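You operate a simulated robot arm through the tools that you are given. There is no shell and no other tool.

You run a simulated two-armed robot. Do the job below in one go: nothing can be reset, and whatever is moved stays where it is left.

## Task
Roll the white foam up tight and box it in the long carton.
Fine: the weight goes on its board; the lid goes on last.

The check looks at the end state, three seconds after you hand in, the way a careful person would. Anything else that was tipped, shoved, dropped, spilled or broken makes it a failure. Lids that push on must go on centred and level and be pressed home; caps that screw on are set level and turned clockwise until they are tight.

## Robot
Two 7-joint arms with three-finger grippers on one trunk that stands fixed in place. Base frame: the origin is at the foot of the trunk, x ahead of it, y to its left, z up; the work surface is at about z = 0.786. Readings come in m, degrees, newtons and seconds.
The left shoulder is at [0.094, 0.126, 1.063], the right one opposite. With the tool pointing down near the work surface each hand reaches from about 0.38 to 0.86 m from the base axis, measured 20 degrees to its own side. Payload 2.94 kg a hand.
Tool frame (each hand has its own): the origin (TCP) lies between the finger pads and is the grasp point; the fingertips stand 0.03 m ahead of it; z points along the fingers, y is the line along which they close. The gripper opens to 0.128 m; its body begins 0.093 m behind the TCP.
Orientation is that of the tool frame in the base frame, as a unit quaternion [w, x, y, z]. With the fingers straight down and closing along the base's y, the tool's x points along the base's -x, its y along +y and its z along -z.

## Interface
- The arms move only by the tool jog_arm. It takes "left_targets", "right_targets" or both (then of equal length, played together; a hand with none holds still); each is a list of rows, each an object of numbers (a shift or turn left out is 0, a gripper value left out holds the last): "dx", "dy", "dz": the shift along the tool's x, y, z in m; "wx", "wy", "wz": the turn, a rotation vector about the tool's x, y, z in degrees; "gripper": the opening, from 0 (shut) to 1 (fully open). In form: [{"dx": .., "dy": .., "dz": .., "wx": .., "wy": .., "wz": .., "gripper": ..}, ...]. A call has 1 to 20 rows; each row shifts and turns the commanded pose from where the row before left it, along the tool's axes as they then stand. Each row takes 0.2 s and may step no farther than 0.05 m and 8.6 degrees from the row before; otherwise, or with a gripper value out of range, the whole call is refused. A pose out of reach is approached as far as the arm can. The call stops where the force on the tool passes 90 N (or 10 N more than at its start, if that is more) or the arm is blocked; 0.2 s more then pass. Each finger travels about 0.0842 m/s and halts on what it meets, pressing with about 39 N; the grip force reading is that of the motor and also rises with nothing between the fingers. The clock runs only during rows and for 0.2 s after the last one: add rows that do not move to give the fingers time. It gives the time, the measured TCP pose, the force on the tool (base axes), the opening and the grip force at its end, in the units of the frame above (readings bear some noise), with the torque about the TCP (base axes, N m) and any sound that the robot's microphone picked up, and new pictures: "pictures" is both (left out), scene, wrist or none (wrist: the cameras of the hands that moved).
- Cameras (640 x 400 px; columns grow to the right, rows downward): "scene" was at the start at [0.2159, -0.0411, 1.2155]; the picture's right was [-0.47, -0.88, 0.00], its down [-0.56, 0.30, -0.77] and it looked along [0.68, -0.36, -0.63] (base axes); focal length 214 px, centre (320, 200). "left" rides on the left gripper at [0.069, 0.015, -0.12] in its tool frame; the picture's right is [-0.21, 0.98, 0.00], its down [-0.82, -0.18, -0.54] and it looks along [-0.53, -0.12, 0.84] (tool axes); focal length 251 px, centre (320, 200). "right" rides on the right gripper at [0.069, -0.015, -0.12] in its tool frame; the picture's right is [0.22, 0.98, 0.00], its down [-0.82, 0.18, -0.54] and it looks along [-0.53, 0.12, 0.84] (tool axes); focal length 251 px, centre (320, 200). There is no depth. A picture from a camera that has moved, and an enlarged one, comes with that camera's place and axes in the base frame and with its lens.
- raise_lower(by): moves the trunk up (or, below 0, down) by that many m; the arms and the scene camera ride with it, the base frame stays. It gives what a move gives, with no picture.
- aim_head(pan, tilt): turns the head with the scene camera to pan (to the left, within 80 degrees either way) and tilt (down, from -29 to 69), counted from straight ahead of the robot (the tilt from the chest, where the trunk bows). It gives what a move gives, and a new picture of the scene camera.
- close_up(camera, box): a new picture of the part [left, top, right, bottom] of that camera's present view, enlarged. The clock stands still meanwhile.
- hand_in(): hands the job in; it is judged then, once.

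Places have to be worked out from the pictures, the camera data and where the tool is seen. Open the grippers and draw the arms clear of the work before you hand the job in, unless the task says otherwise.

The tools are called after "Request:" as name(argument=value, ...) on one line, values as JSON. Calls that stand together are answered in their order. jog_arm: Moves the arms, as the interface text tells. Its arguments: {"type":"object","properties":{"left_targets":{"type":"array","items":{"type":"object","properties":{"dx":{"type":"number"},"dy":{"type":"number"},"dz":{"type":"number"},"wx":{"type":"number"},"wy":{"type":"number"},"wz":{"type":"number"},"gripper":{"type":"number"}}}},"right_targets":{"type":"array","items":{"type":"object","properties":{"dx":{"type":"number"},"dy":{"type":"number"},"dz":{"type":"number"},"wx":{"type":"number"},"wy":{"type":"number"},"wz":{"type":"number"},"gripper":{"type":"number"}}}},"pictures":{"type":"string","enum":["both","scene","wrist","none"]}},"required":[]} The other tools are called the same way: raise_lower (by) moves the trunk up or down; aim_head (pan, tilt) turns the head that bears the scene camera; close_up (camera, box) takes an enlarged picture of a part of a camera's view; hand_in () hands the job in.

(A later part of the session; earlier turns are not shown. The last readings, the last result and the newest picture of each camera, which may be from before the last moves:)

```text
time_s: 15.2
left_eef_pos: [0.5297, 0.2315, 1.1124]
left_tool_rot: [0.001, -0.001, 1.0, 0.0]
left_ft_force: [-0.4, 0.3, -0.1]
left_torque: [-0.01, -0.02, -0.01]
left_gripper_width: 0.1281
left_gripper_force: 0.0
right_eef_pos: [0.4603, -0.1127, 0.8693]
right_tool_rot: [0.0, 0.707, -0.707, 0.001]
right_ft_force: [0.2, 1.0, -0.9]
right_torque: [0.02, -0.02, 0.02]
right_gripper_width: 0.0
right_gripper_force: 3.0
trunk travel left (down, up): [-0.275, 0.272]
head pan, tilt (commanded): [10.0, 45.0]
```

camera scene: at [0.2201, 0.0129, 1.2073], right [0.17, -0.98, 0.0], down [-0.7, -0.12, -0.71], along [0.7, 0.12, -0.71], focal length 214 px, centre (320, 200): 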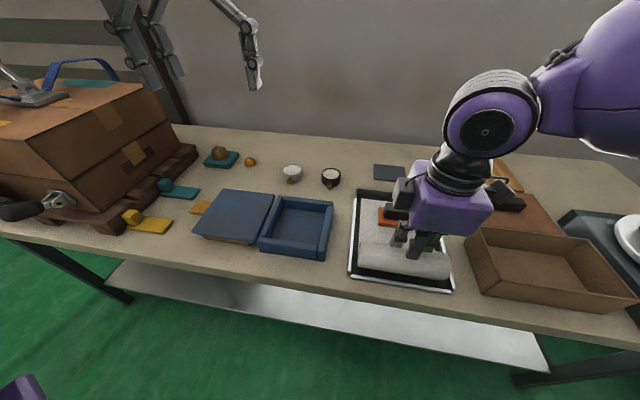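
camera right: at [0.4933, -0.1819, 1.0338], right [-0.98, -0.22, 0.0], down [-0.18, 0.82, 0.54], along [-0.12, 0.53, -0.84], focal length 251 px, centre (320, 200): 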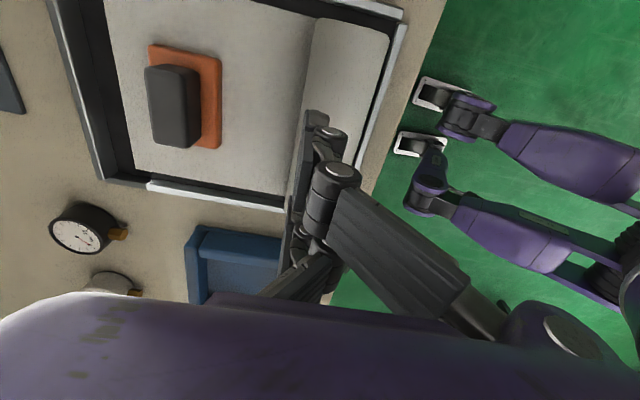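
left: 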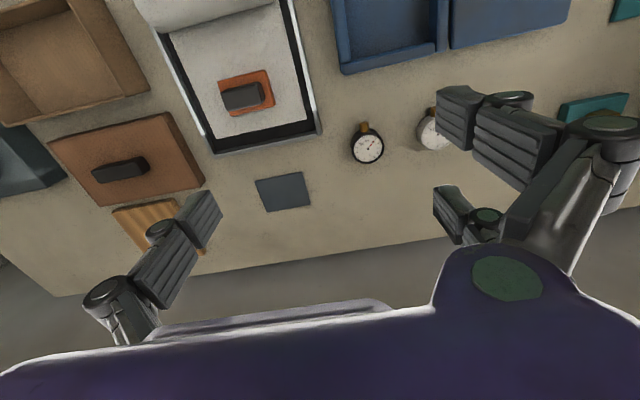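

Still no contact with tips at ~0.839; I continue down step by step.

Request:
jog_arm(right_targets=[{"dz": 0.003}, {"dz": 0.0}], pictures="none")

Request:
jog_arm(right_targets=[{"dz": 0.003}, {"dz": 0.0}], pictures="scene")

Request:
close_up(camera="scene", box=[340, 190, 460, 300])

```text
time_s: 15.8
left_eef_pos: [0.5306, 0.2322, 1.1126]
left_tool_rot: [0.0, -0.001, 1.0, 0.0]
left_ft_force: [-0.1, 0.1, 0.8]
left_torque: [0.01, 0.01, -0.01]
left_gripper_width: 0.1279
left_gripper_force: 0.0
right_eef_pos: [0.4598, -0.1127, 0.8648]
right_tool_rot: [0.001, 0.708, -0.707, 0.001]
right_ft_force: [0.1, -0.2, 0.4]
right_torque: [0.0, 0.0, 0.01]
right_gripper_width: 0.0
right_gripper_force: 3.2
trunk travel left (down, up): [-0.275, 0.272]
head pan, tilt (commanded): [10.0, 45.0]
```

```text
time_s: 16.4
left_eef_pos: [0.5305, 0.2322, 1.1118]
left_tool_rot: [0.0, -0.001, 1.0, 0.0]
left_ft_force: [0.4, 0.1, -0.5]
left_torque: [0.0, -0.04, 0.01]
left_gripper_width: 0.128
left_gripper_force: 0.1
right_eef_pos: [0.4598, -0.1142, 0.8623]
right_tool_rot: [0.0, 0.708, -0.707, 0.001]
right_ft_force: [-0.7, 0.6, 0.2]
right_torque: [0.0, 0.02, -0.02]
right_gripper_width: 0.0002
right_gripper_force: 3.3
trunk travel left (down, up): [-0.275, 0.272]
head pan, tilt (commanded): [10.0, 45.0]
camera scene: at [0.2203, 0.0129, 1.2073], right [0.17, -0.98, 0.0], down [-0.7, -0.12, -0.71], along [0.7, 0.12, -0.71], focal length 214 px, centre (320, 200)
```

scene: 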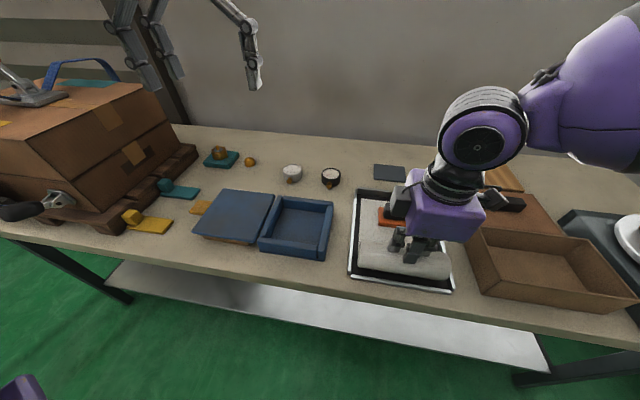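

```text
3.64 times, centred on (400, 245) of scene
camera zoom: at [0.2203, 0.0129, 1.2073], right [0.17, -0.98, 0.0], down [-0.7, -0.12, -0.71], along [0.7, 0.12, -0.71], focal length 780 px, centre (29, 36)
```

zoom: 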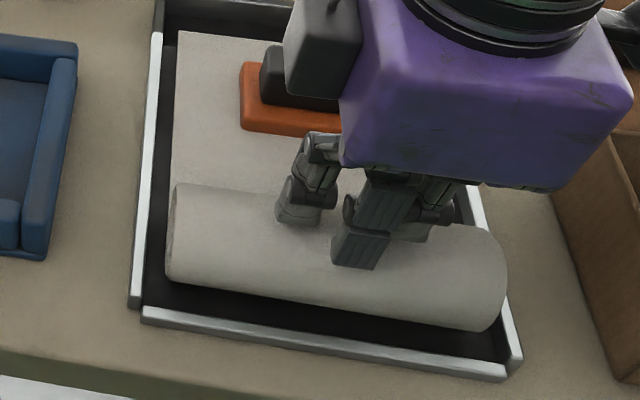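

No force with tips nominally at 0.832; roll crown must be a little lower. I continue down.

Request:
jog_arm(right_targets=[{"dz": 0.004}, {"dz": 0.0}], pictures="none")

Request:
jog_arm(right_targets=[{"dz": 0.004}, {"dz": 0.0}], pictures="none")

Request:
jog_arm(right_targets=[{"dz": 0.003}, {"dz": 0.0}], pictures="scene")

Request:
close_up(camera="scene", box=[340, 190, 460, 300])

```text
time_s: 17.0
left_eef_pos: [0.5305, 0.2324, 1.1114]
left_tool_rot: [0.0, -0.001, 1.0, 0.0]
left_ft_force: [0.6, 0.1, -0.2]
left_torque: [-0.01, 0.0, -0.01]
left_gripper_width: 0.1281
left_gripper_force: 0.0
right_eef_pos: [0.4596, -0.1126, 0.8586]
right_tool_rot: [-0.001, 0.708, -0.707, 0.002]
right_ft_force: [0.3, -1.2, 4.3]
right_torque: [0.02, -0.04, -0.04]
right_gripper_width: 0.0001
right_gripper_force: 3.4
trunk travel left (down, up): [-0.275, 0.272]
head pan, tilt (commanded): [10.0, 45.0]
```

```text
time_s: 17.6
left_eef_pos: [0.5267, 0.2314, 1.1142]
left_tool_rot: [0.001, -0.001, 1.0, 0.0]
left_ft_force: [0.1, -0.2, 0.1]
left_torque: [0.03, -0.02, -0.02]
left_gripper_width: 0.1281
left_gripper_force: 0.0
right_eef_pos: [0.4592, -0.1136, 0.8584]
right_tool_rot: [0.004, -0.707, 0.707, -0.002]
right_ft_force: [-3.4, -10.9, 51.1]
right_torque: [-0.37, -0.49, -0.19]
right_gripper_width: 0.0001
right_gripper_force: 2.7
trunk travel left (down, up): [-0.275, 0.272]
head pan, tilt (commanded): [10.0, 45.0]
```

```text
time_s: 18.2
left_eef_pos: [0.5249, 0.2308, 1.1158]
left_tool_rot: [0.002, -0.001, 1.0, 0.0]
left_ft_force: [0.5, 0.1, -0.2]
left_torque: [-0.02, 0.0, 0.01]
left_gripper_width: 0.1279
left_gripper_force: 0.1
right_eef_pos: [0.4576, -0.112, 0.8558]
right_tool_rot: [-0.005, 0.708, -0.706, 0.005]
right_ft_force: [-12.6, -16.8, 79.6]
right_torque: [-0.46, -0.78, -0.24]
right_gripper_width: 0.0
right_gripper_force: 2.7
trunk travel left (down, up): [-0.275, 0.272]
head pan, tilt (commanded): [10.0, 45.0]
camera scene: at [0.2141, 0.0122, 1.2087], right [0.17, -0.98, 0.0], down [-0.69, -0.12, -0.71], along [0.7, 0.12, -0.7], focal length 214 px, centre (320, 200)
```

scene: 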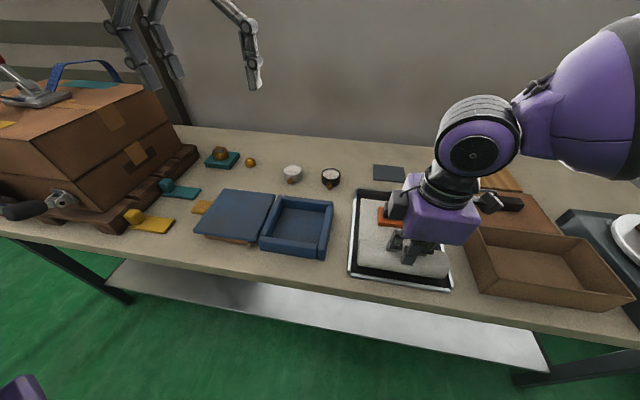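

```text
3.64 times, centred on (400, 245) of scene
camera zoom: at [0.2141, 0.0122, 1.2087], right [0.17, -0.98, 0.0], down [-0.69, -0.12, -0.71], along [0.7, 0.12, -0.7], focal length 780 px, centre (29, 36)
```

zoom: 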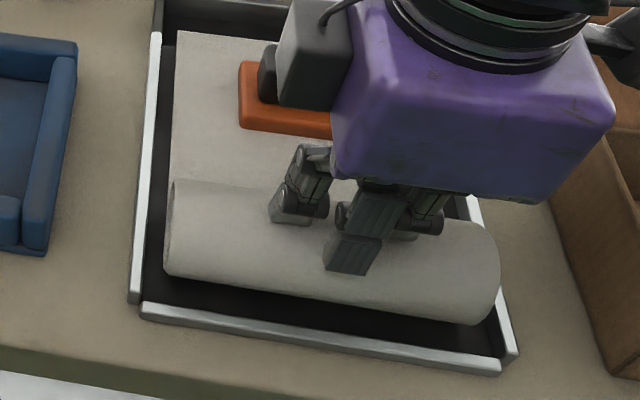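

The roll is firm: contact came at TCP z≈0.8586 and force rose quickly to 80 N. I back off at once to a light touch (~10 N) and then draw the tips forward 20 mm to see if the roll turns.

Request:
jog_arm(right_targets=[{"dz": -0.0065}, {"dz": 0.0}], pictures="none")

Request:
jog_arm(right_targets=[{"dy": -0.005}, {"dy": -0.005}, {"dy": -0.005}], pictures="scene")

Request:
close_up(camera="scene", box=[340, 190, 460, 300])

```text
time_s: 18.8
left_eef_pos: [0.5294, 0.232, 1.1119]
left_tool_rot: [0.0, -0.001, 1.0, -0.001]
left_ft_force: [0.6, -1.0, 0.0]
left_torque: [0.01, 0.01, -0.02]
left_gripper_width: 0.128
left_gripper_force: 0.1
right_eef_pos: [0.4589, -0.1122, 0.8562]
right_tool_rot: [0.001, 0.708, -0.706, -0.001]
right_ft_force: [-1.1, 4.5, 14.4]
right_torque: [0.16, -0.23, 0.09]
right_gripper_width: 0.0
right_gripper_force: 2.9
trunk travel left (down, up): [-0.275, 0.272]
head pan, tilt (commanded): [10.0, 45.0]
```

```text
time_s: 19.6
left_eef_pos: [0.5296, 0.2322, 1.1121]
left_tool_rot: [0.0, -0.001, 1.0, 0.0]
left_ft_force: [0.3, 0.5, -0.3]
left_torque: [0.01, 0.0, 0.0]
left_gripper_width: 0.1282
left_gripper_force: 0.0
right_eef_pos: [0.4739, -0.1127, 0.858]
right_tool_rot: [0.0, 0.707, -0.707, 0.001]
right_ft_force: [1.4, 4.8, 8.2]
right_torque: [0.11, -0.14, 0.06]
right_gripper_width: 0.0
right_gripper_force: 3.6
trunk travel left (down, up): [-0.275, 0.272]
head pan, tilt (commanded): [10.0, 45.0]
camera scene: at [0.22, 0.0136, 1.2073], right [0.17, -0.98, 0.0], down [-0.7, -0.12, -0.71], along [0.7, 0.12, -0.71], focal length 214 px, centre (320, 200)
```

scene: 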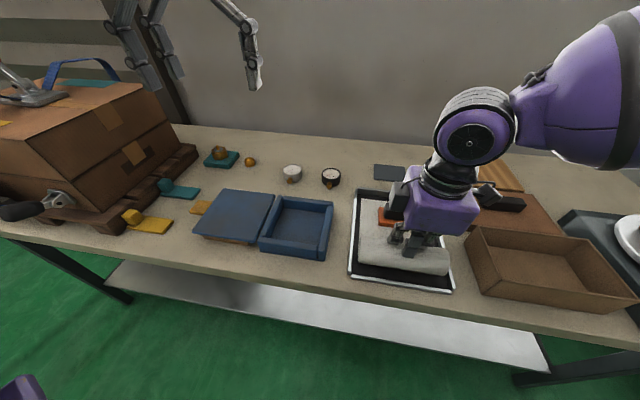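

```text
3.64 times, centred on (400, 245) of scene
camera zoom: at [0.22, 0.0136, 1.2073], right [0.17, -0.98, 0.0], down [-0.7, -0.12, -0.71], along [0.7, 0.12, -0.71], focal length 780 px, centre (29, 36)
```

zoom: 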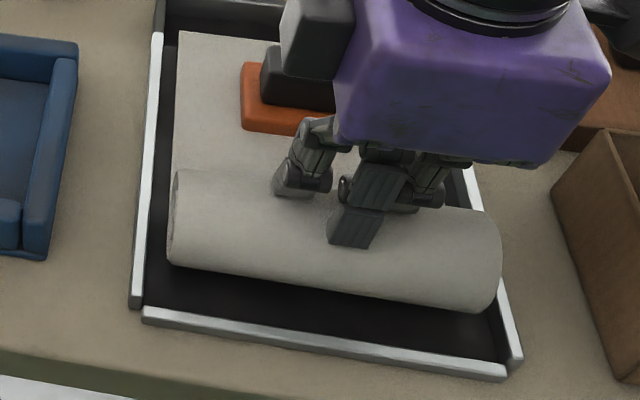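

The roll advanced ~13 mm with light force. I continue forward to about x 0.505 keeping the light press.

Request:
jog_arm(right_targets=[{"dy": -0.005}, {"dy": -0.005}, {"dy": -0.005}, {"dy": -0.005}, {"dy": -0.005}, {"dy": -0.005}], pictures="both")

Request:
close_up(camera="scene", box=[340, 190, 460, 300])

Request:
close_up(camera="right", box=[100, 0, 500, 300])

```text
time_s: 21.0
left_eef_pos: [0.5305, 0.2327, 1.1115]
left_tool_rot: [-0.001, -0.001, 1.0, 0.0]
left_ft_force: [-0.5, 0.1, -0.6]
left_torque: [-0.01, 0.0, 0.0]
left_gripper_width: 0.1279
left_gripper_force: 0.1
right_eef_pos: [0.5048, -0.1134, 0.8589]
right_tool_rot: [0.001, 0.707, -0.707, 0.001]
right_ft_force: [-0.2, 0.3, 2.1]
right_torque: [0.01, 0.1, 0.01]
right_gripper_width: 0.0
right_gripper_force: 2.8
trunk travel left (down, up): [-0.275, 0.272]
head pan, tilt (commanded): [10.0, 45.0]
camera scene: at [0.2202, 0.0129, 1.2073], right [0.17, -0.98, 0.0], down [-0.7, -0.12, -0.71], along [0.7, 0.12, -0.71], focal length 214 px, centre (320, 200)
camera right: at [0.5194, -0.1821, 0.9782], right [-0.98, -0.22, 0.0], down [-0.18, 0.82, 0.54], along [-0.12, 0.53, -0.84], focal length 251 px, centre (320, 200)
```

scene: 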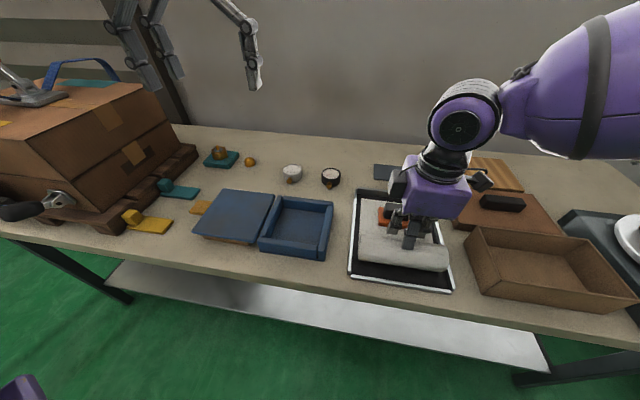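
right: 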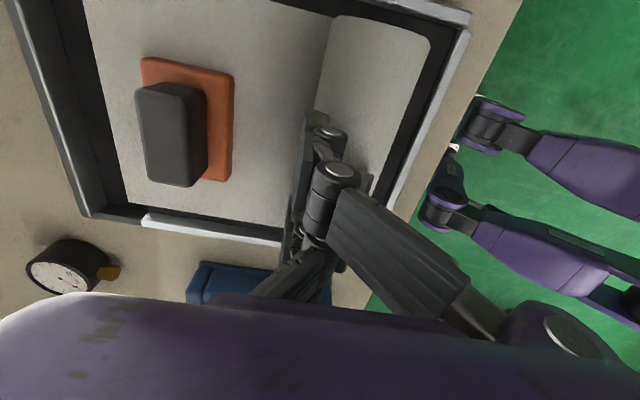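

```text
3.64 times, centred on (400, 245) of scene
camera zoom: at [0.2202, 0.0129, 1.2073], right [0.17, -0.98, 0.0], down [-0.7, -0.12, -0.71], along [0.7, 0.12, -0.71], focal length 780 px, centre (29, 36)
```

zoom: 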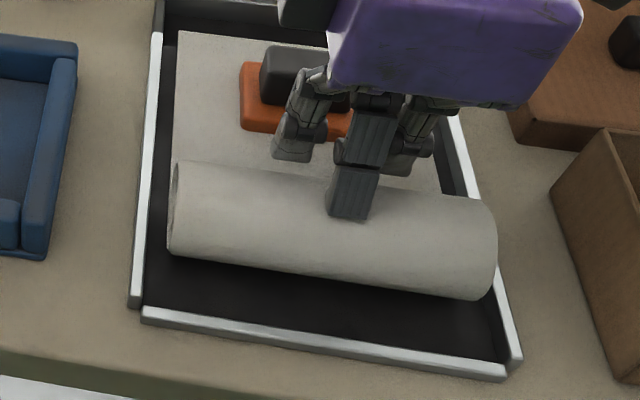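

```text
1.33 times, centred on (300, 150) of right
camera zoom: at [0.5194, -0.1821, 0.9782], right [-0.98, -0.22, 0.0], down [-0.18, 0.82, 0.54], along [-0.12, 0.53, -0.84], focal length 335 px, centre (347, 267)
```

zoom: 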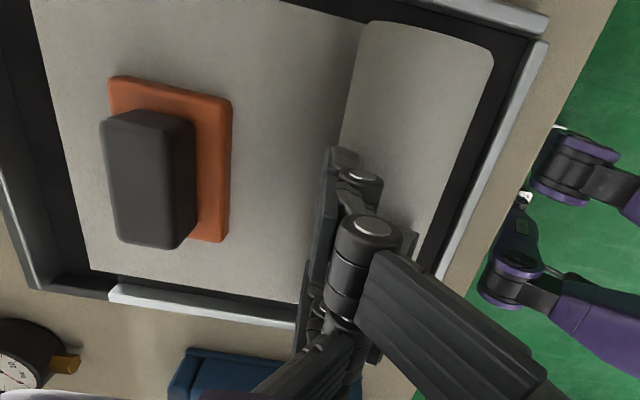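

The roll rolls properly: hand moved 45 mm, roll about 20 mm (2:1). I lift off and wait to see whether it stays or springs back.

Request:
jog_arm(right_targets=[{"dz": -0.02}, {"dz": -0.02}, {"dz": 0.0}, {"dz": 0.0}, {"dz": 0.0}], pictures="scene")

Request:
close_up(camera="scene", box=[340, 190, 460, 300])

Request:
close_up(camera="right", box=[100, 0, 500, 300])

```text
time_s: 22.2
left_eef_pos: [0.5299, 0.2317, 1.1117]
left_tool_rot: [0.0, -0.001, 1.0, -0.001]
left_ft_force: [0.2, -0.1, 0.4]
left_torque: [-0.02, -0.01, -0.04]
left_gripper_width: 0.1279
left_gripper_force: 0.1
right_eef_pos: [0.5056, -0.113, 0.898]
right_tool_rot: [0.0, -0.707, 0.708, 0.0]
right_ft_force: [0.1, 0.6, -0.4]
right_torque: [0.01, -0.01, -0.03]
right_gripper_width: 0.0
right_gripper_force: 2.9
trunk travel left (down, up): [-0.275, 0.272]
head pan, tilt (commanded): [10.0, 45.0]
camera scene: at [0.2204, 0.0129, 1.2072], right [0.17, -0.98, 0.0], down [-0.7, -0.12, -0.71], along [0.7, 0.12, -0.71], focal length 214 px, centre (320, 200)
```

scene: 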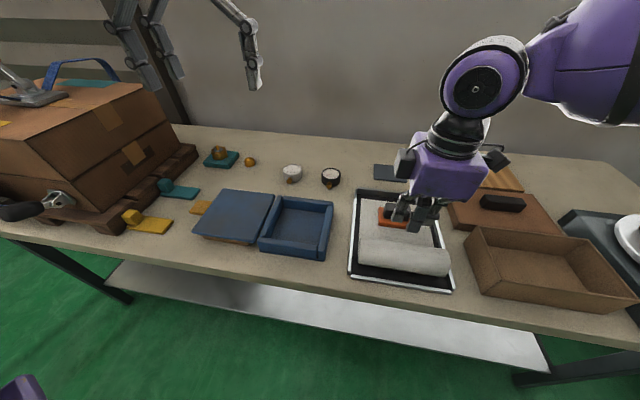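

```text
3.64 times, centred on (400, 245) of scene
camera zoom: at [0.2204, 0.0129, 1.2072], right [0.17, -0.98, 0.0], down [-0.7, -0.12, -0.71], along [0.7, 0.12, -0.71], focal length 780 px, centre (29, 36)
```

zoom: 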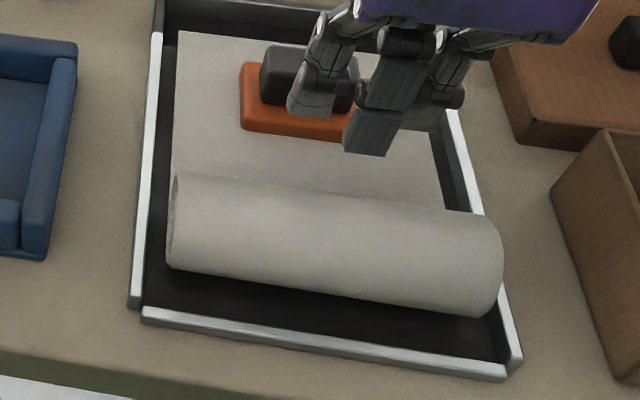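

```text
1.33 times, centred on (300, 150) of right
camera zoom: at [0.5191, -0.1821, 1.0189], right [-0.98, -0.22, 0.0], down [-0.18, 0.82, 0.54], along [-0.12, 0.53, -0.84], focal length 335 px, centre (347, 267)
```

zoom: 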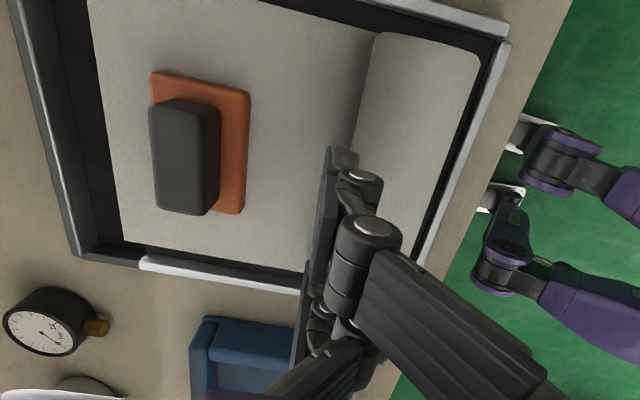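

The roll crept back about 7–8 mm after release: the foam tends to unroll. I wait another second to see if it keeps going.

Request:
jog_arm(right_targets=[{"dz": 0.0}, {"dz": 0.0}, {"dz": 0.0}, {"dz": 0.0}, {"dz": 0.0}], pictures="none")

Request:
close_up(camera="scene", box=[340, 190, 460, 300])

Request:
close_up(camera="scene", box=[340, 230, 400, 300])

```text
time_s: 23.4
left_eef_pos: [0.5297, 0.2319, 1.1113]
left_tool_rot: [0.0, -0.001, 1.0, 0.0]
left_ft_force: [-0.5, 1.0, 0.8]
left_torque: [0.01, -0.02, 0.0]
left_gripper_width: 0.128
left_gripper_force: 0.0
right_eef_pos: [0.5043, -0.1145, 0.8978]
right_tool_rot: [0.0, -0.707, 0.708, 0.0]
right_ft_force: [0.1, 0.6, 0.0]
right_torque: [0.01, -0.04, -0.01]
right_gripper_width: 0.0002
right_gripper_force: 3.1
trunk travel left (down, up): [-0.275, 0.272]
head pan, tilt (commanded): [10.0, 45.0]
```

```text
3.64 times, centred on (400, 245) of scene
camera zoom: at [0.2203, 0.0129, 1.2073], right [0.17, -0.98, 0.0], down [-0.7, -0.12, -0.71], along [0.7, 0.12, -0.71], focal length 780 px, centre (29, 36)
```

zoom: 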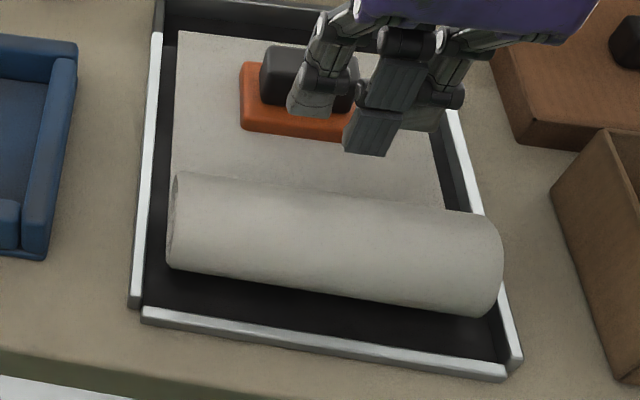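

```text
5.71 times, centred on (370, 265) of scene
camera zoom: at [0.2203, 0.0129, 1.2073], right [0.17, -0.98, 0.0], down [-0.7, -0.12, -0.71], along [0.7, 0.12, -0.71], focal length 1226 px, centre (34, -171)
```

zoom: 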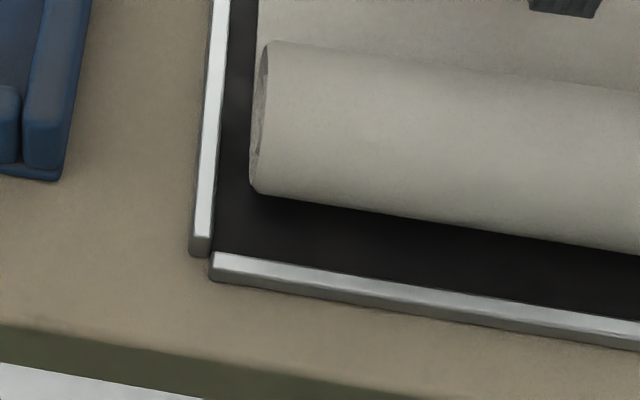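

It is stable now, so small rebounds only. I make a second top-rolling stroke: back to x≈0.468, light touch, forward 48 mm (stays short of the weight).

Request:
jog_arm(right_targets=[{"dy": 0.0365}, {"dz": 0.03}, {"dz": 0.0105}, {"dz": 0.0}, {"dy": -0.006}, {"dy": -0.006}, {"dy": -0.006}, {"dy": -0.006}], pictures="scene")

Request:
close_up(camera="scene", box=[340, 190, 460, 300])

```text
time_s: 25.2
left_eef_pos: [0.5281, 0.2324, 1.1125]
left_tool_rot: [0.001, 0.0, 1.0, 0.001]
left_ft_force: [0.0, 0.3, 0.1]
left_torque: [-0.01, 0.01, -0.02]
left_gripper_width: 0.128
left_gripper_force: 0.1
right_eef_pos: [0.4903, -0.1121, 0.8577]
right_tool_rot: [0.0, -0.707, 0.707, 0.0]
right_ft_force: [-3.0, -3.3, 20.0]
right_torque: [-0.04, 0.16, -0.02]
right_gripper_width: 0.0062
right_gripper_force: 2.5
trunk travel left (down, up): [-0.275, 0.272]
head pan, tilt (commanded): [10.0, 45.0]
camera scene: at [0.2186, 0.0129, 1.2076], right [0.17, -0.98, 0.0], down [-0.7, -0.12, -0.71], along [0.7, 0.12, -0.71], focal length 214 px, centre (320, 200)
```

scene: 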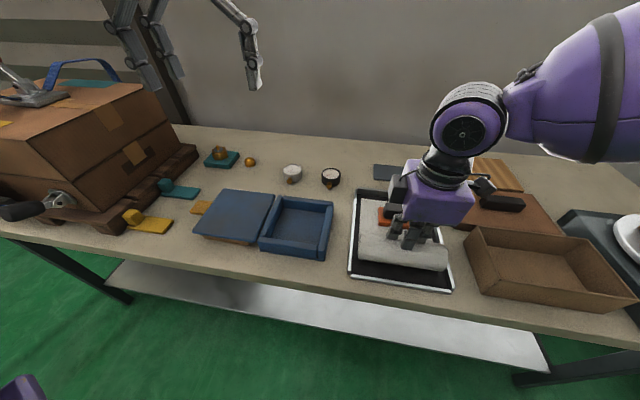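

```text
3.64 times, centred on (400, 245) of scene
camera zoom: at [0.2186, 0.0129, 1.2076], right [0.17, -0.98, 0.0], down [-0.7, -0.12, -0.71], along [0.7, 0.12, -0.71], focal length 780 px, centre (29, 36)
```

zoom: 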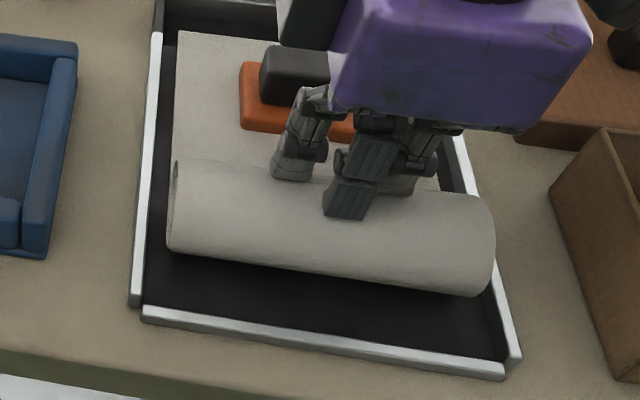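

Rolling well (20 N down, roll advancing). I continue the stroke forward.

Request:
jog_arm(right_targets=[{"dy": -0.006}, {"dy": -0.006}, {"dy": -0.006}, {"dy": -0.004}, {"dz": 0.0}], pictures="both")

Request:
close_up(camera="scene", box=[340, 190, 460, 300])

```text
time_s: 26.4
left_eef_pos: [0.5302, 0.2328, 1.1122]
left_tool_rot: [0.0, 0.0, 1.0, -0.001]
left_ft_force: [0.3, -0.3, -0.3]
left_torque: [0.04, -0.01, -0.05]
left_gripper_width: 0.128
left_gripper_force: 0.1
right_eef_pos: [0.5155, -0.1129, 0.8566]
right_tool_rot: [0.0, 0.707, -0.707, 0.0]
right_ft_force: [0.5, -0.4, 4.7]
right_torque: [-0.01, 0.07, 0.01]
right_gripper_width: 0.0
right_gripper_force: 3.2
trunk travel left (down, up): [-0.275, 0.272]
head pan, tilt (commanded): [10.0, 45.0]
camera scene: at [0.22, 0.0129, 1.2073], right [0.17, -0.98, 0.0], down [-0.7, -0.12, -0.71], along [0.7, 0.12, -0.71], focal length 214 px, centre (320, 200)
camera right: at [0.5286, -0.1817, 0.9784], right [-0.98, -0.22, 0.0], down [-0.18, 0.82, 0.54], along [-0.12, 0.53, -0.84], focal length 251 px, centre (320, 200)
```

scene: 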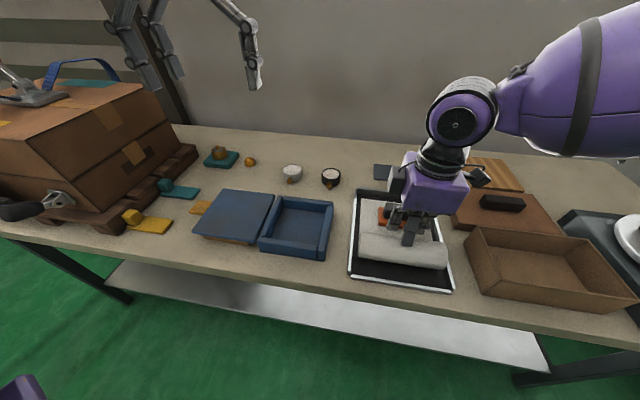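
right: 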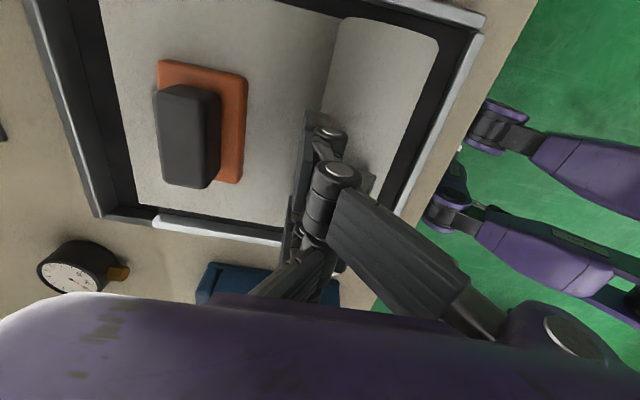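

```text
3.64 times, centred on (400, 245) of scene
camera zoom: at [0.22, 0.0129, 1.2073], right [0.17, -0.98, 0.0], down [-0.7, -0.12, -0.71], along [0.7, 0.12, -0.71], focal length 780 px, centre (29, 36)
```

zoom: 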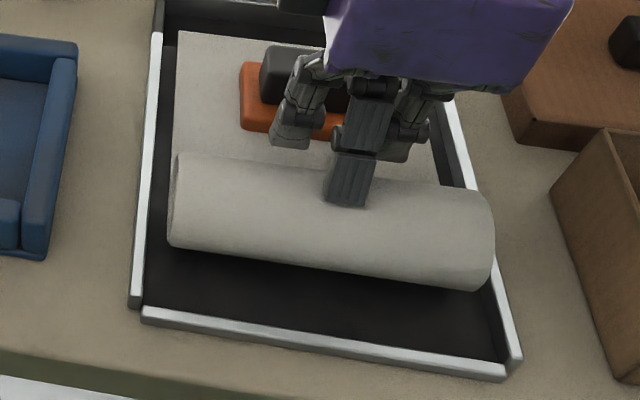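

Later in the stroke the tips are ahead of the crown and lose grip. I lift off, and check position, yaw and rebound of the roll.

Request:
jog_arm(right_targets=[{"dz": -0.03}, {"dz": -0.03}, {"dz": -0.02}, {"dz": 0.0}, {"dz": 0.0}], pictures="both")

Request:
close_up(camera="scene", box=[340, 190, 460, 300])

Request:
close_up(camera="right", box=[140, 0, 460, 240])

```text
time_s: 27.6
left_eef_pos: [0.5292, 0.231, 1.1127]
left_tool_rot: [0.0, -0.001, 1.0, 0.0]
left_ft_force: [-0.3, -0.8, -0.1]
left_torque: [-0.03, -0.01, -0.03]
left_gripper_width: 0.1281
left_gripper_force: 0.0
right_eef_pos: [0.5145, -0.1134, 0.9373]
right_tool_rot: [0.0, -0.707, 0.707, 0.0]
right_ft_force: [0.3, -0.2, -0.5]
right_torque: [-0.01, -0.03, -0.02]
right_gripper_width: 0.0001
right_gripper_force: 3.2
trunk travel left (down, up): [-0.275, 0.272]
head pan, tilt (commanded): [10.0, 45.0]
camera scene: at [0.2202, 0.013, 1.2073], right [0.17, -0.98, 0.0], down [-0.7, -0.12, -0.71], along [0.7, 0.12, -0.71], focal length 214 px, centre (320, 200)
camera right: at [0.5285, -0.1815, 1.0582], right [-0.98, -0.22, 0.0], down [-0.18, 0.82, 0.54], along [-0.12, 0.53, -0.84], focal length 251 px, centre (320, 200)
```

scene: 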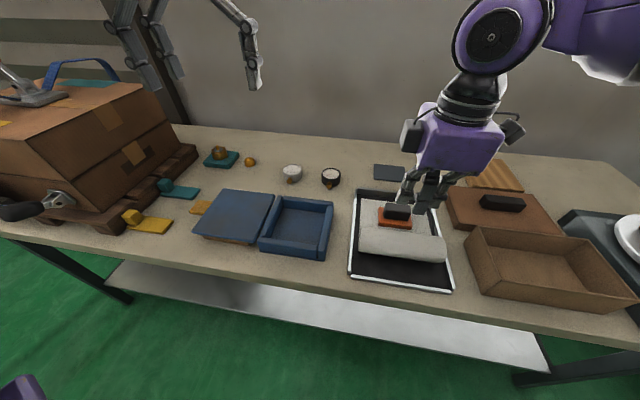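
right: 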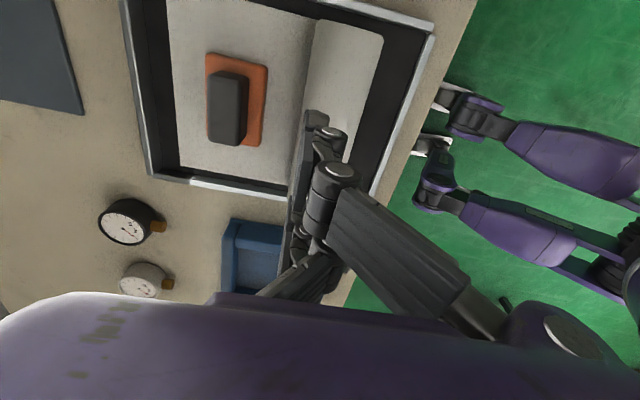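

```text
3.64 times, centred on (400, 245) of scene
camera zoom: at [0.2202, 0.013, 1.2073], right [0.17, -0.98, 0.0], down [-0.7, -0.12, -0.71], along [0.7, 0.12, -0.71], focal length 780 px, centre (29, 36)
```

zoom: 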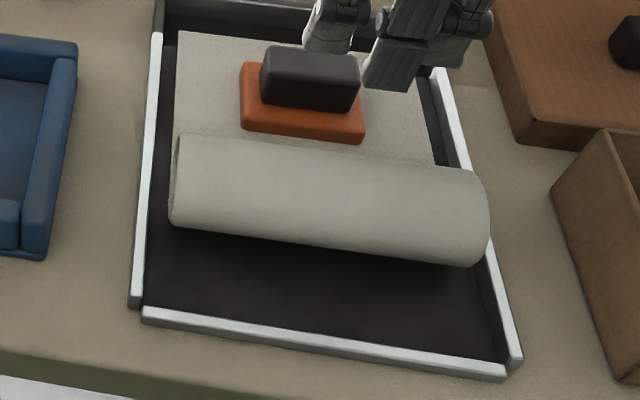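

```text
1.67 times, centred on (300, 120) of right
camera zoom: at [0.5285, -0.1815, 1.0582], right [-0.98, -0.22, 0.0], down [-0.18, 0.82, 0.54], along [-0.12, 0.53, -0.84], focal length 419 px, centre (353, 333)
```

zoom: 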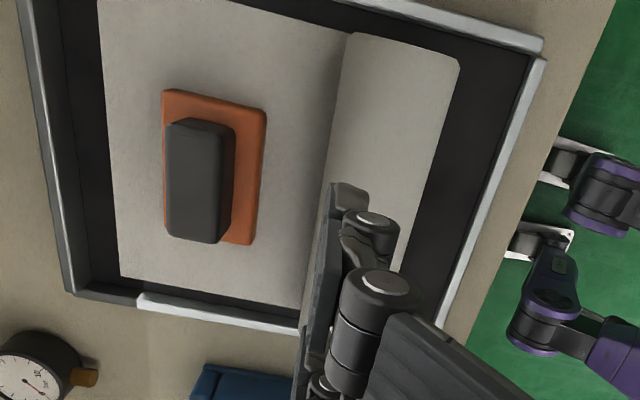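

Interesting: after lifting, the roll went on forward some 15 mm by itself. I wait a bit and look whether it is still moving.

Request:
jog_arm(right_targets=[{"dz": 0.0}, {"dz": 0.0}, {"dz": 0.0}, {"dz": 0.0}], pictures="none")

Request:
close_up(camera="scene", box=[340, 190, 460, 300])

```text
time_s: 28.6
left_eef_pos: [0.5293, 0.2314, 1.1116]
left_tool_rot: [0.0, 0.0, 1.0, 0.0]
left_ft_force: [-0.4, 0.6, 0.2]
left_torque: [0.04, -0.02, -0.02]
left_gripper_width: 0.128
left_gripper_force: 0.0
right_eef_pos: [0.5137, -0.1138, 0.9371]
right_tool_rot: [0.0, -0.706, 0.708, -0.001]
right_ft_force: [0.3, 0.6, -0.1]
right_torque: [0.05, 0.01, 0.01]
right_gripper_width: 0.0
right_gripper_force: 3.2
trunk travel left (down, up): [-0.275, 0.272]
head pan, tilt (commanded): [10.0, 45.0]
```

```text
3.64 times, centred on (400, 245) of scene
camera zoom: at [0.2203, 0.0129, 1.2073], right [0.17, -0.98, 0.0], down [-0.7, -0.12, -0.71], along [0.7, 0.12, -0.71], focal length 780 px, centre (29, 36)
```

zoom: 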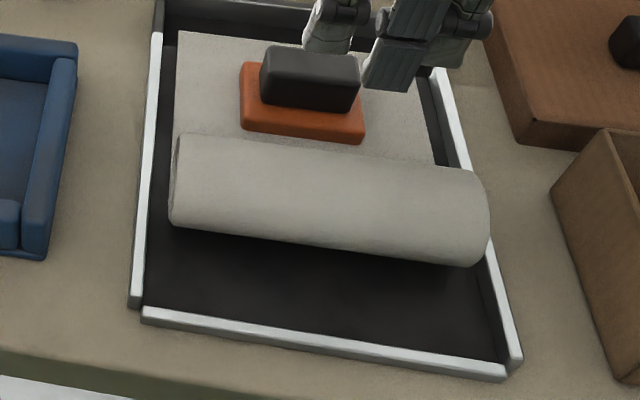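

The roll now rests stable at x≈0.504 (front at ~0.53), clear of the weight. Next I fetch the weight: open to ~0.076 m and move above its grip at about (0.5965, −0.112).

Request:
jog_arm(right_targets=[{"dy": -0.04, "gripper": 0.6}, {"dy": -0.043}, {"dz": 0.02}, {"dz": 0.0}], pictures="both")

Request:
close_up(camera="right", box=[160, 40, 480, 240])

Request:
close_up(camera="scene", box=[340, 160, 480, 280])

```text
time_s: 29.6
left_eef_pos: [0.5297, 0.2322, 1.112]
left_tool_rot: [0.0, -0.001, 1.0, 0.001]
left_ft_force: [-0.2, -0.8, 0.2]
left_torque: [0.01, -0.03, -0.05]
left_gripper_width: 0.1281
left_gripper_force: 0.3
right_eef_pos: [0.5786, -0.1224, 0.92]
right_tool_rot: [0.0, -0.707, 0.708, -0.001]
right_ft_force: [-0.7, 0.8, 0.1]
right_torque: [-0.02, -0.01, 0.01]
right_gripper_width: 0.0767
right_gripper_force: 0.0
right hand out of reach, approached as far as the arm can: row 2
trunk travel left (down, up): [-0.275, 0.272]
head pan, tilt (commanded): [10.0, 45.0]
camera scene: at [0.2198, 0.013, 1.2074], right [0.17, -0.98, 0.0], down [-0.7, -0.12, -0.71], along [0.7, 0.12, -0.71], focal length 214 px, centre (320, 200)
camera right: at [0.5927, -0.1906, 1.0409], right [-0.98, -0.22, 0.0], down [-0.18, 0.82, 0.54], along [-0.12, 0.53, -0.84], focal length 251 px, centre (320, 200)
```

scene: 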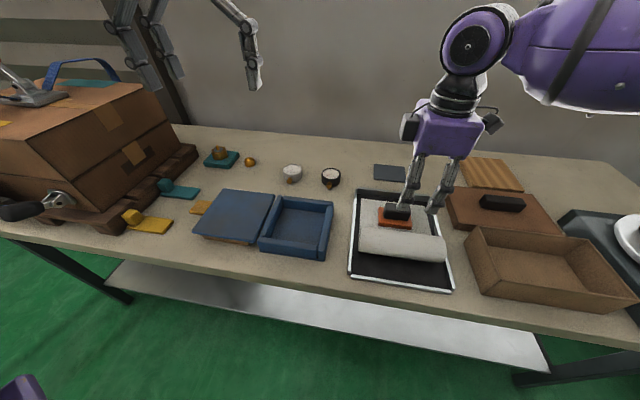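
right: 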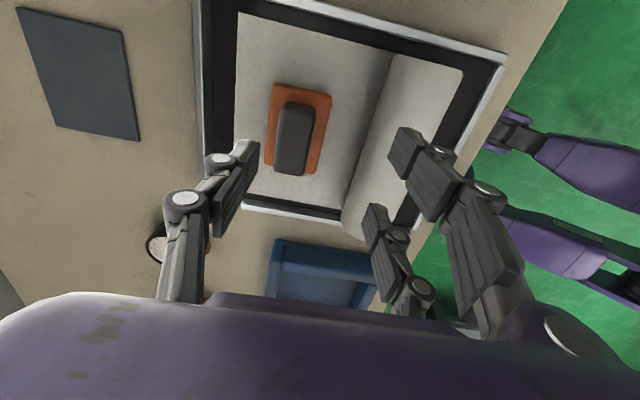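

```text
2.00 times, centred on (320, 140) of right
camera zoom: at [0.5927, -0.1906, 1.0409], right [-0.98, -0.22, 0.0], down [-0.18, 0.82, 0.54], along [-0.12, 0.53, -0.84], focal length 503 px, centre (320, 320)
```

zoom: 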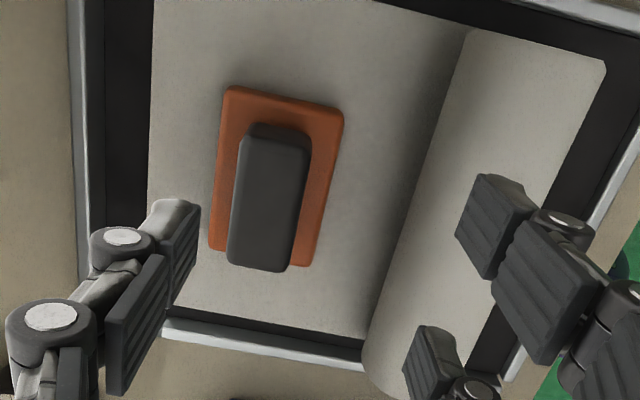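

```text
3.33 times, centred on (410, 220) of scene
camera zoom: at [0.2198, 0.013, 1.2074], right [0.17, -0.98, 0.0], down [-0.7, -0.12, -0.71], along [0.7, 0.12, -0.71], focal length 715 px, centre (20, 133)
```

zoom: 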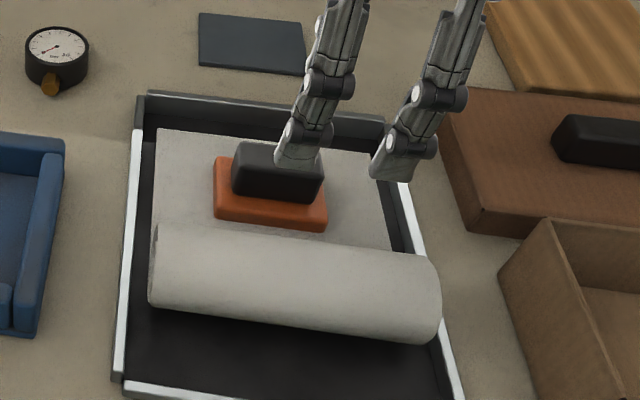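

The right hand fell short on row 2 (it stands at x 0.579, y −0.122). I check how it responds to another small forward/left move at this height.

Request:
jog_arm(right_targets=[{"dy": -0.01}, {"dz": 0.0}], pictures="none")

Request:
jog_arm(right_targets=[{"dx": -0.01}, {"dz": 0.0}], pictures="none")

```text
time_s: 30.2
left_eef_pos: [0.5303, 0.2321, 1.1122]
left_tool_rot: [0.0, -0.001, 1.0, 0.0]
left_ft_force: [-0.7, -0.5, -0.6]
left_torque: [0.0, 0.02, -0.06]
left_gripper_width: 0.1282
left_gripper_force: 0.1
right_eef_pos: [0.5773, -0.1211, 0.9192]
right_tool_rot: [0.0, -0.707, 0.708, 0.0]
right_ft_force: [-0.8, 0.4, -0.2]
right_torque: [-0.01, 0.01, 0.02]
right_gripper_width: 0.0768
right_gripper_force: 0.1
right hand out of reach, approached as far as the arm can: row 1
trunk travel left (down, up): [-0.275, 0.272]
head pan, tilt (commanded): [10.0, 45.0]
```

```text
time_s: 30.8
left_eef_pos: [0.5298, 0.2326, 1.1104]
left_tool_rot: [0.0, -0.001, 1.0, 0.0]
left_ft_force: [0.6, 0.1, 0.5]
left_torque: [0.0, 0.0, 0.01]
left_gripper_width: 0.1281
left_gripper_force: 0.0
right_eef_pos: [0.5794, -0.1217, 0.9199]
right_tool_rot: [0.001, -0.707, 0.708, 0.0]
right_ft_force: [-0.1, 0.3, -0.2]
right_torque: [0.0, 0.0, 0.02]
right_gripper_width: 0.0768
right_gripper_force: 0.1
right hand out of reach, approached as far as the arm can: row 1
trunk travel left (down, up): [-0.275, 0.272]
head pan, tilt (commanded): [10.0, 45.0]
```

The −90° orientation hits a joint limit here. I turn the hand the other way (+wz) in place, well above the parts, and test reach on the way.

Request:
jog_arm(right_targets=[{"dz": -0.03}, {"wz": 8.5}, {"wz": 8.5}, {"wz": 8.5}, {"wz": 8.5}, {"wz": 8.5}, {"wz": 8.5}, {"wz": 8.5}, {"wz": 8.5}, {"wz": 8.5}, {"wz": 8.5}, {"wz": 5.0}], pictures="none")

Request:
jog_arm(right_targets=[{"dx": -0.02, "dy": 0.009}, {"dz": 0.0}], pictures="none")

Request:
jog_arm(right_targets=[{"wz": 8.5}, {"wz": 8.5}, {"wz": 8.5}, {"wz": 8.5}, {"wz": 8.5}, {"wz": 8.5}, {"wz": 8.5}, {"wz": 8.5}, {"wz": 8.5}, {"wz": 8.5}, {"wz": 5.0}], pictures="both")

```text
time_s: 33.4
left_eef_pos: [0.5298, 0.2316, 1.1113]
left_tool_rot: [-0.001, -0.001, 1.0, 0.0]
left_ft_force: [-0.4, -0.1, -0.6]
left_torque: [-0.03, -0.01, -0.04]
left_gripper_width: 0.1281
left_gripper_force: 0.1
right_eef_pos: [0.5785, -0.1228, 0.9502]
right_tool_rot: [0.0, 0.001, 1.0, 0.0]
right_ft_force: [0.3, -1.2, -0.1]
right_torque: [-0.02, -0.01, -0.03]
right_gripper_width: 0.0768
right_gripper_force: 0.1
trunk travel left (down, up): [-0.275, 0.272]
head pan, tilt (commanded): [10.0, 45.0]
```

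```text
time_s: 34.0
left_eef_pos: [0.5291, 0.2316, 1.1114]
left_tool_rot: [0.0, 0.0, 1.0, -0.001]
left_ft_force: [0.8, 0.6, 0.4]
left_torque: [-0.01, -0.01, 0.0]
left_gripper_width: 0.1281
left_gripper_force: 0.1
right_eef_pos: [0.5783, -0.1221, 0.9498]
right_tool_rot: [0.001, 0.001, 1.0, 0.0]
right_ft_force: [0.0, -0.2, 0.3]
right_torque: [-0.03, -0.02, 0.03]
right_gripper_width: 0.0767
right_gripper_force: 0.0
right hand out of reach, approached as far as the arm can: row 1
trunk travel left (down, up): [-0.275, 0.272]
head pan, tilt (commanded): [10.0, 45.0]
```

```text
time_s: 36.4
left_eef_pos: [0.5281, 0.2315, 1.1116]
left_tool_rot: [0.0, -0.001, 1.0, 0.0]
left_ft_force: [-1.1, 0.5, -0.1]
left_torque: [-0.01, -0.01, -0.02]
left_gripper_width: 0.1278
left_gripper_force: 0.1
right_eef_pos: [0.5801, -0.1219, 0.9501]
right_tool_rot: [0.0, 0.707, 0.707, 0.001]
right_ft_force: [-0.2, 0.4, 0.0]
right_torque: [0.0, 0.01, 0.03]
right_gripper_width: 0.0767
right_gripper_force: 0.0
trunk travel left (down, up): [-0.275, 0.272]
head pan, tilt (commanded): [10.0, 45.0]
camera scene: at [0.2203, 0.0129, 1.2073], right [0.17, -0.98, 0.0], down [-0.7, -0.12, -0.71], along [0.7, 0.12, -0.71], focal length 214 px, centre (320, 200)
camera right: at [0.5629, -0.0528, 1.0705], right [0.98, 0.21, 0.0], down [0.18, -0.82, 0.54], along [0.12, -0.53, -0.84], focal length 251 px, centre (320, 200)
```

scene: 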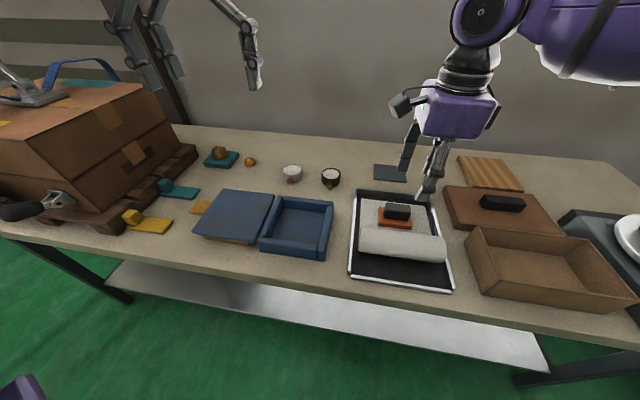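
right: 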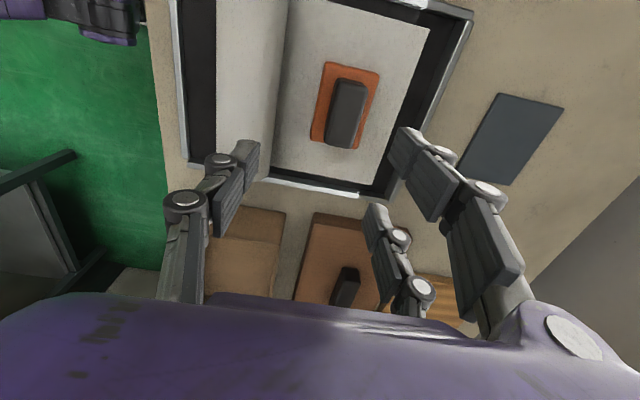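

Reach is limited by position rather than hand orientation at this height. I probe: a little down, then forward (+x).

Request:
jog_arm(right_targets=[{"dz": 0.03}, {"dy": 0.018, "dx": 0.0}, {"dz": 0.0}], pictures="none")

Request:
jog_arm(right_targets=[{"dx": -0.03}, {"dy": 0.02}, {"dz": 0.0}], pictures="none")

```text
time_s: 37.2
left_eef_pos: [0.5285, 0.2302, 1.1115]
left_tool_rot: [0.0, -0.001, 1.0, 0.0]
left_ft_force: [1.2, 0.6, -1.0]
left_torque: [0.0, 0.02, 0.02]
left_gripper_width: 0.1281
left_gripper_force: 0.0
right_eef_pos: [0.5882, -0.1282, 0.9209]
right_tool_rot: [0.0, 0.707, 0.707, 0.0]
right_ft_force: [0.2, -0.2, -0.5]
right_torque: [0.06, 0.04, 0.03]
right_gripper_width: 0.0767
right_gripper_force: 0.0
right hand out of reach, approached as far as the arm can: row 2
trunk travel left (down, up): [-0.275, 0.272]
head pan, tilt (commanded): [10.0, 45.0]
```

```text
time_s: 38.0
left_eef_pos: [0.5287, 0.23, 1.1117]
left_tool_rot: [0.0, -0.001, 1.0, 0.0]
left_ft_force: [-0.3, 0.0, -0.4]
left_torque: [0.01, -0.03, -0.02]
left_gripper_width: 0.1282
left_gripper_force: 0.1
right_eef_pos: [0.6052, -0.156, 0.9209]
right_tool_rot: [0.0, 0.707, 0.707, 0.001]
right_ft_force: [-0.3, 0.0, -0.2]
right_torque: [0.0, -0.02, -0.02]
right_gripper_width: 0.0767
right_gripper_force: 0.1
trunk travel left (down, up): [-0.275, 0.272]
head pan, tilt (commanded): [10.0, 45.0]
```

The right arm can go forward further out (x 0.605 at y −0.156). I probe whether going forward first, then inward, reaches y −0.11.

Request:
jog_arm(right_targets=[{"dz": -0.03, "dy": 0.03}, {"dy": 0.04}, {"dy": 0.04}, {"dx": 0.02}, {"dx": 0.02}, {"dz": 0.0}], pictures="none")

```text
time_s: 39.4
left_eef_pos: [0.5302, 0.2317, 1.1119]
left_tool_rot: [0.0, -0.001, 1.0, 0.0]
left_ft_force: [0.1, -0.5, -0.1]
left_torque: [-0.02, 0.0, 0.01]
left_gripper_width: 0.1279
left_gripper_force: 0.1
right_eef_pos: [0.6303, -0.1691, 0.944]
right_tool_rot: [0.0, 0.707, 0.707, -0.001]
right_ft_force: [0.6, 0.3, -0.3]
right_torque: [-0.01, 0.05, -0.01]
right_gripper_width: 0.0769
right_gripper_force: 0.0
right hand out of reach, approached as far as the arm can: row 1, 2, 3, 4, 5
trunk travel left (down, up): [-0.275, 0.272]
head pan, tilt (commanded): [10.0, 45.0]
```

The elbow seems stuck out wide. I try a loop: go right to y≈−0.35, forward to x≈0.75, then sweep inward, staying at z≈0.95–1.0.

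Request:
jog_arm(right_targets=[{"dx": -0.045, "dz": -0.01}, {"dx": -0.045, "dz": -0.01}, {"dx": -0.045}, {"dx": -0.045}, {"dy": 0.04}, {"dy": 0.04}, {"dy": 0.04}, {"dz": 0.0}], pictures="none")

Request:
jog_arm(right_targets=[{"dx": 0.04}, {"dx": 0.04}, {"dx": 0.04}, {"dx": 0.04}, {"dx": 0.04}, {"dz": 0.0}], pictures="scene")

```text
time_s: 41.2
left_eef_pos: [0.5311, 0.2309, 1.1117]
left_tool_rot: [0.0, -0.001, 1.0, -0.001]
left_ft_force: [0.2, -0.3, -0.3]
left_torque: [-0.01, 0.0, -0.02]
left_gripper_width: 0.128
left_gripper_force: 0.1
right_eef_pos: [0.7103, -0.3496, 0.9618]
right_tool_rot: [0.0, 0.706, 0.708, 0.0]
right_ft_force: [-0.1, -0.9, -0.1]
right_torque: [0.05, 0.0, 0.01]
right_gripper_width: 0.077
right_gripper_force: 0.1
right hand out of reach, approached as far as the arm can: row 7
trunk travel left (down, up): [-0.275, 0.272]
head pan, tilt (commanded): [10.0, 45.0]
```

```text
time_s: 42.6
left_eef_pos: [0.5299, 0.2324, 1.1117]
left_tool_rot: [0.0, -0.002, 1.0, -0.001]
left_ft_force: [0.2, -0.2, 0.6]
left_torque: [0.0, -0.03, 0.01]
left_gripper_width: 0.1279
left_gripper_force: 0.0
right_eef_pos: [0.68, -0.2513, 0.9673]
right_tool_rot: [0.001, 0.707, 0.707, -0.001]
right_ft_force: [0.1, -0.9, -0.1]
right_torque: [-0.01, 0.01, -0.02]
right_gripper_width: 0.0768
right_gripper_force: 0.1
right hand out of reach, approached as far as the arm can: row 1, 2, 3, 4, 5
trunk travel left (down, up): [-0.275, 0.272]
head pan, tilt (commanded): [10.0, 45.0]
camera scene: at [0.2204, 0.0133, 1.2072], right [0.17, -0.98, 0.0], down [-0.7, -0.12, -0.71], along [0.7, 0.12, -0.71], focal length 214 px, centre (320, 200)
```

scene: 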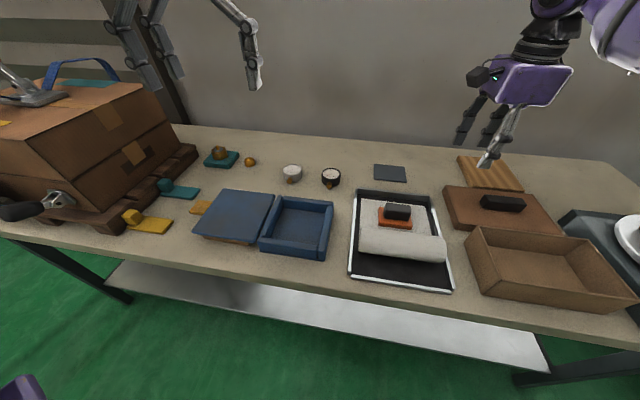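

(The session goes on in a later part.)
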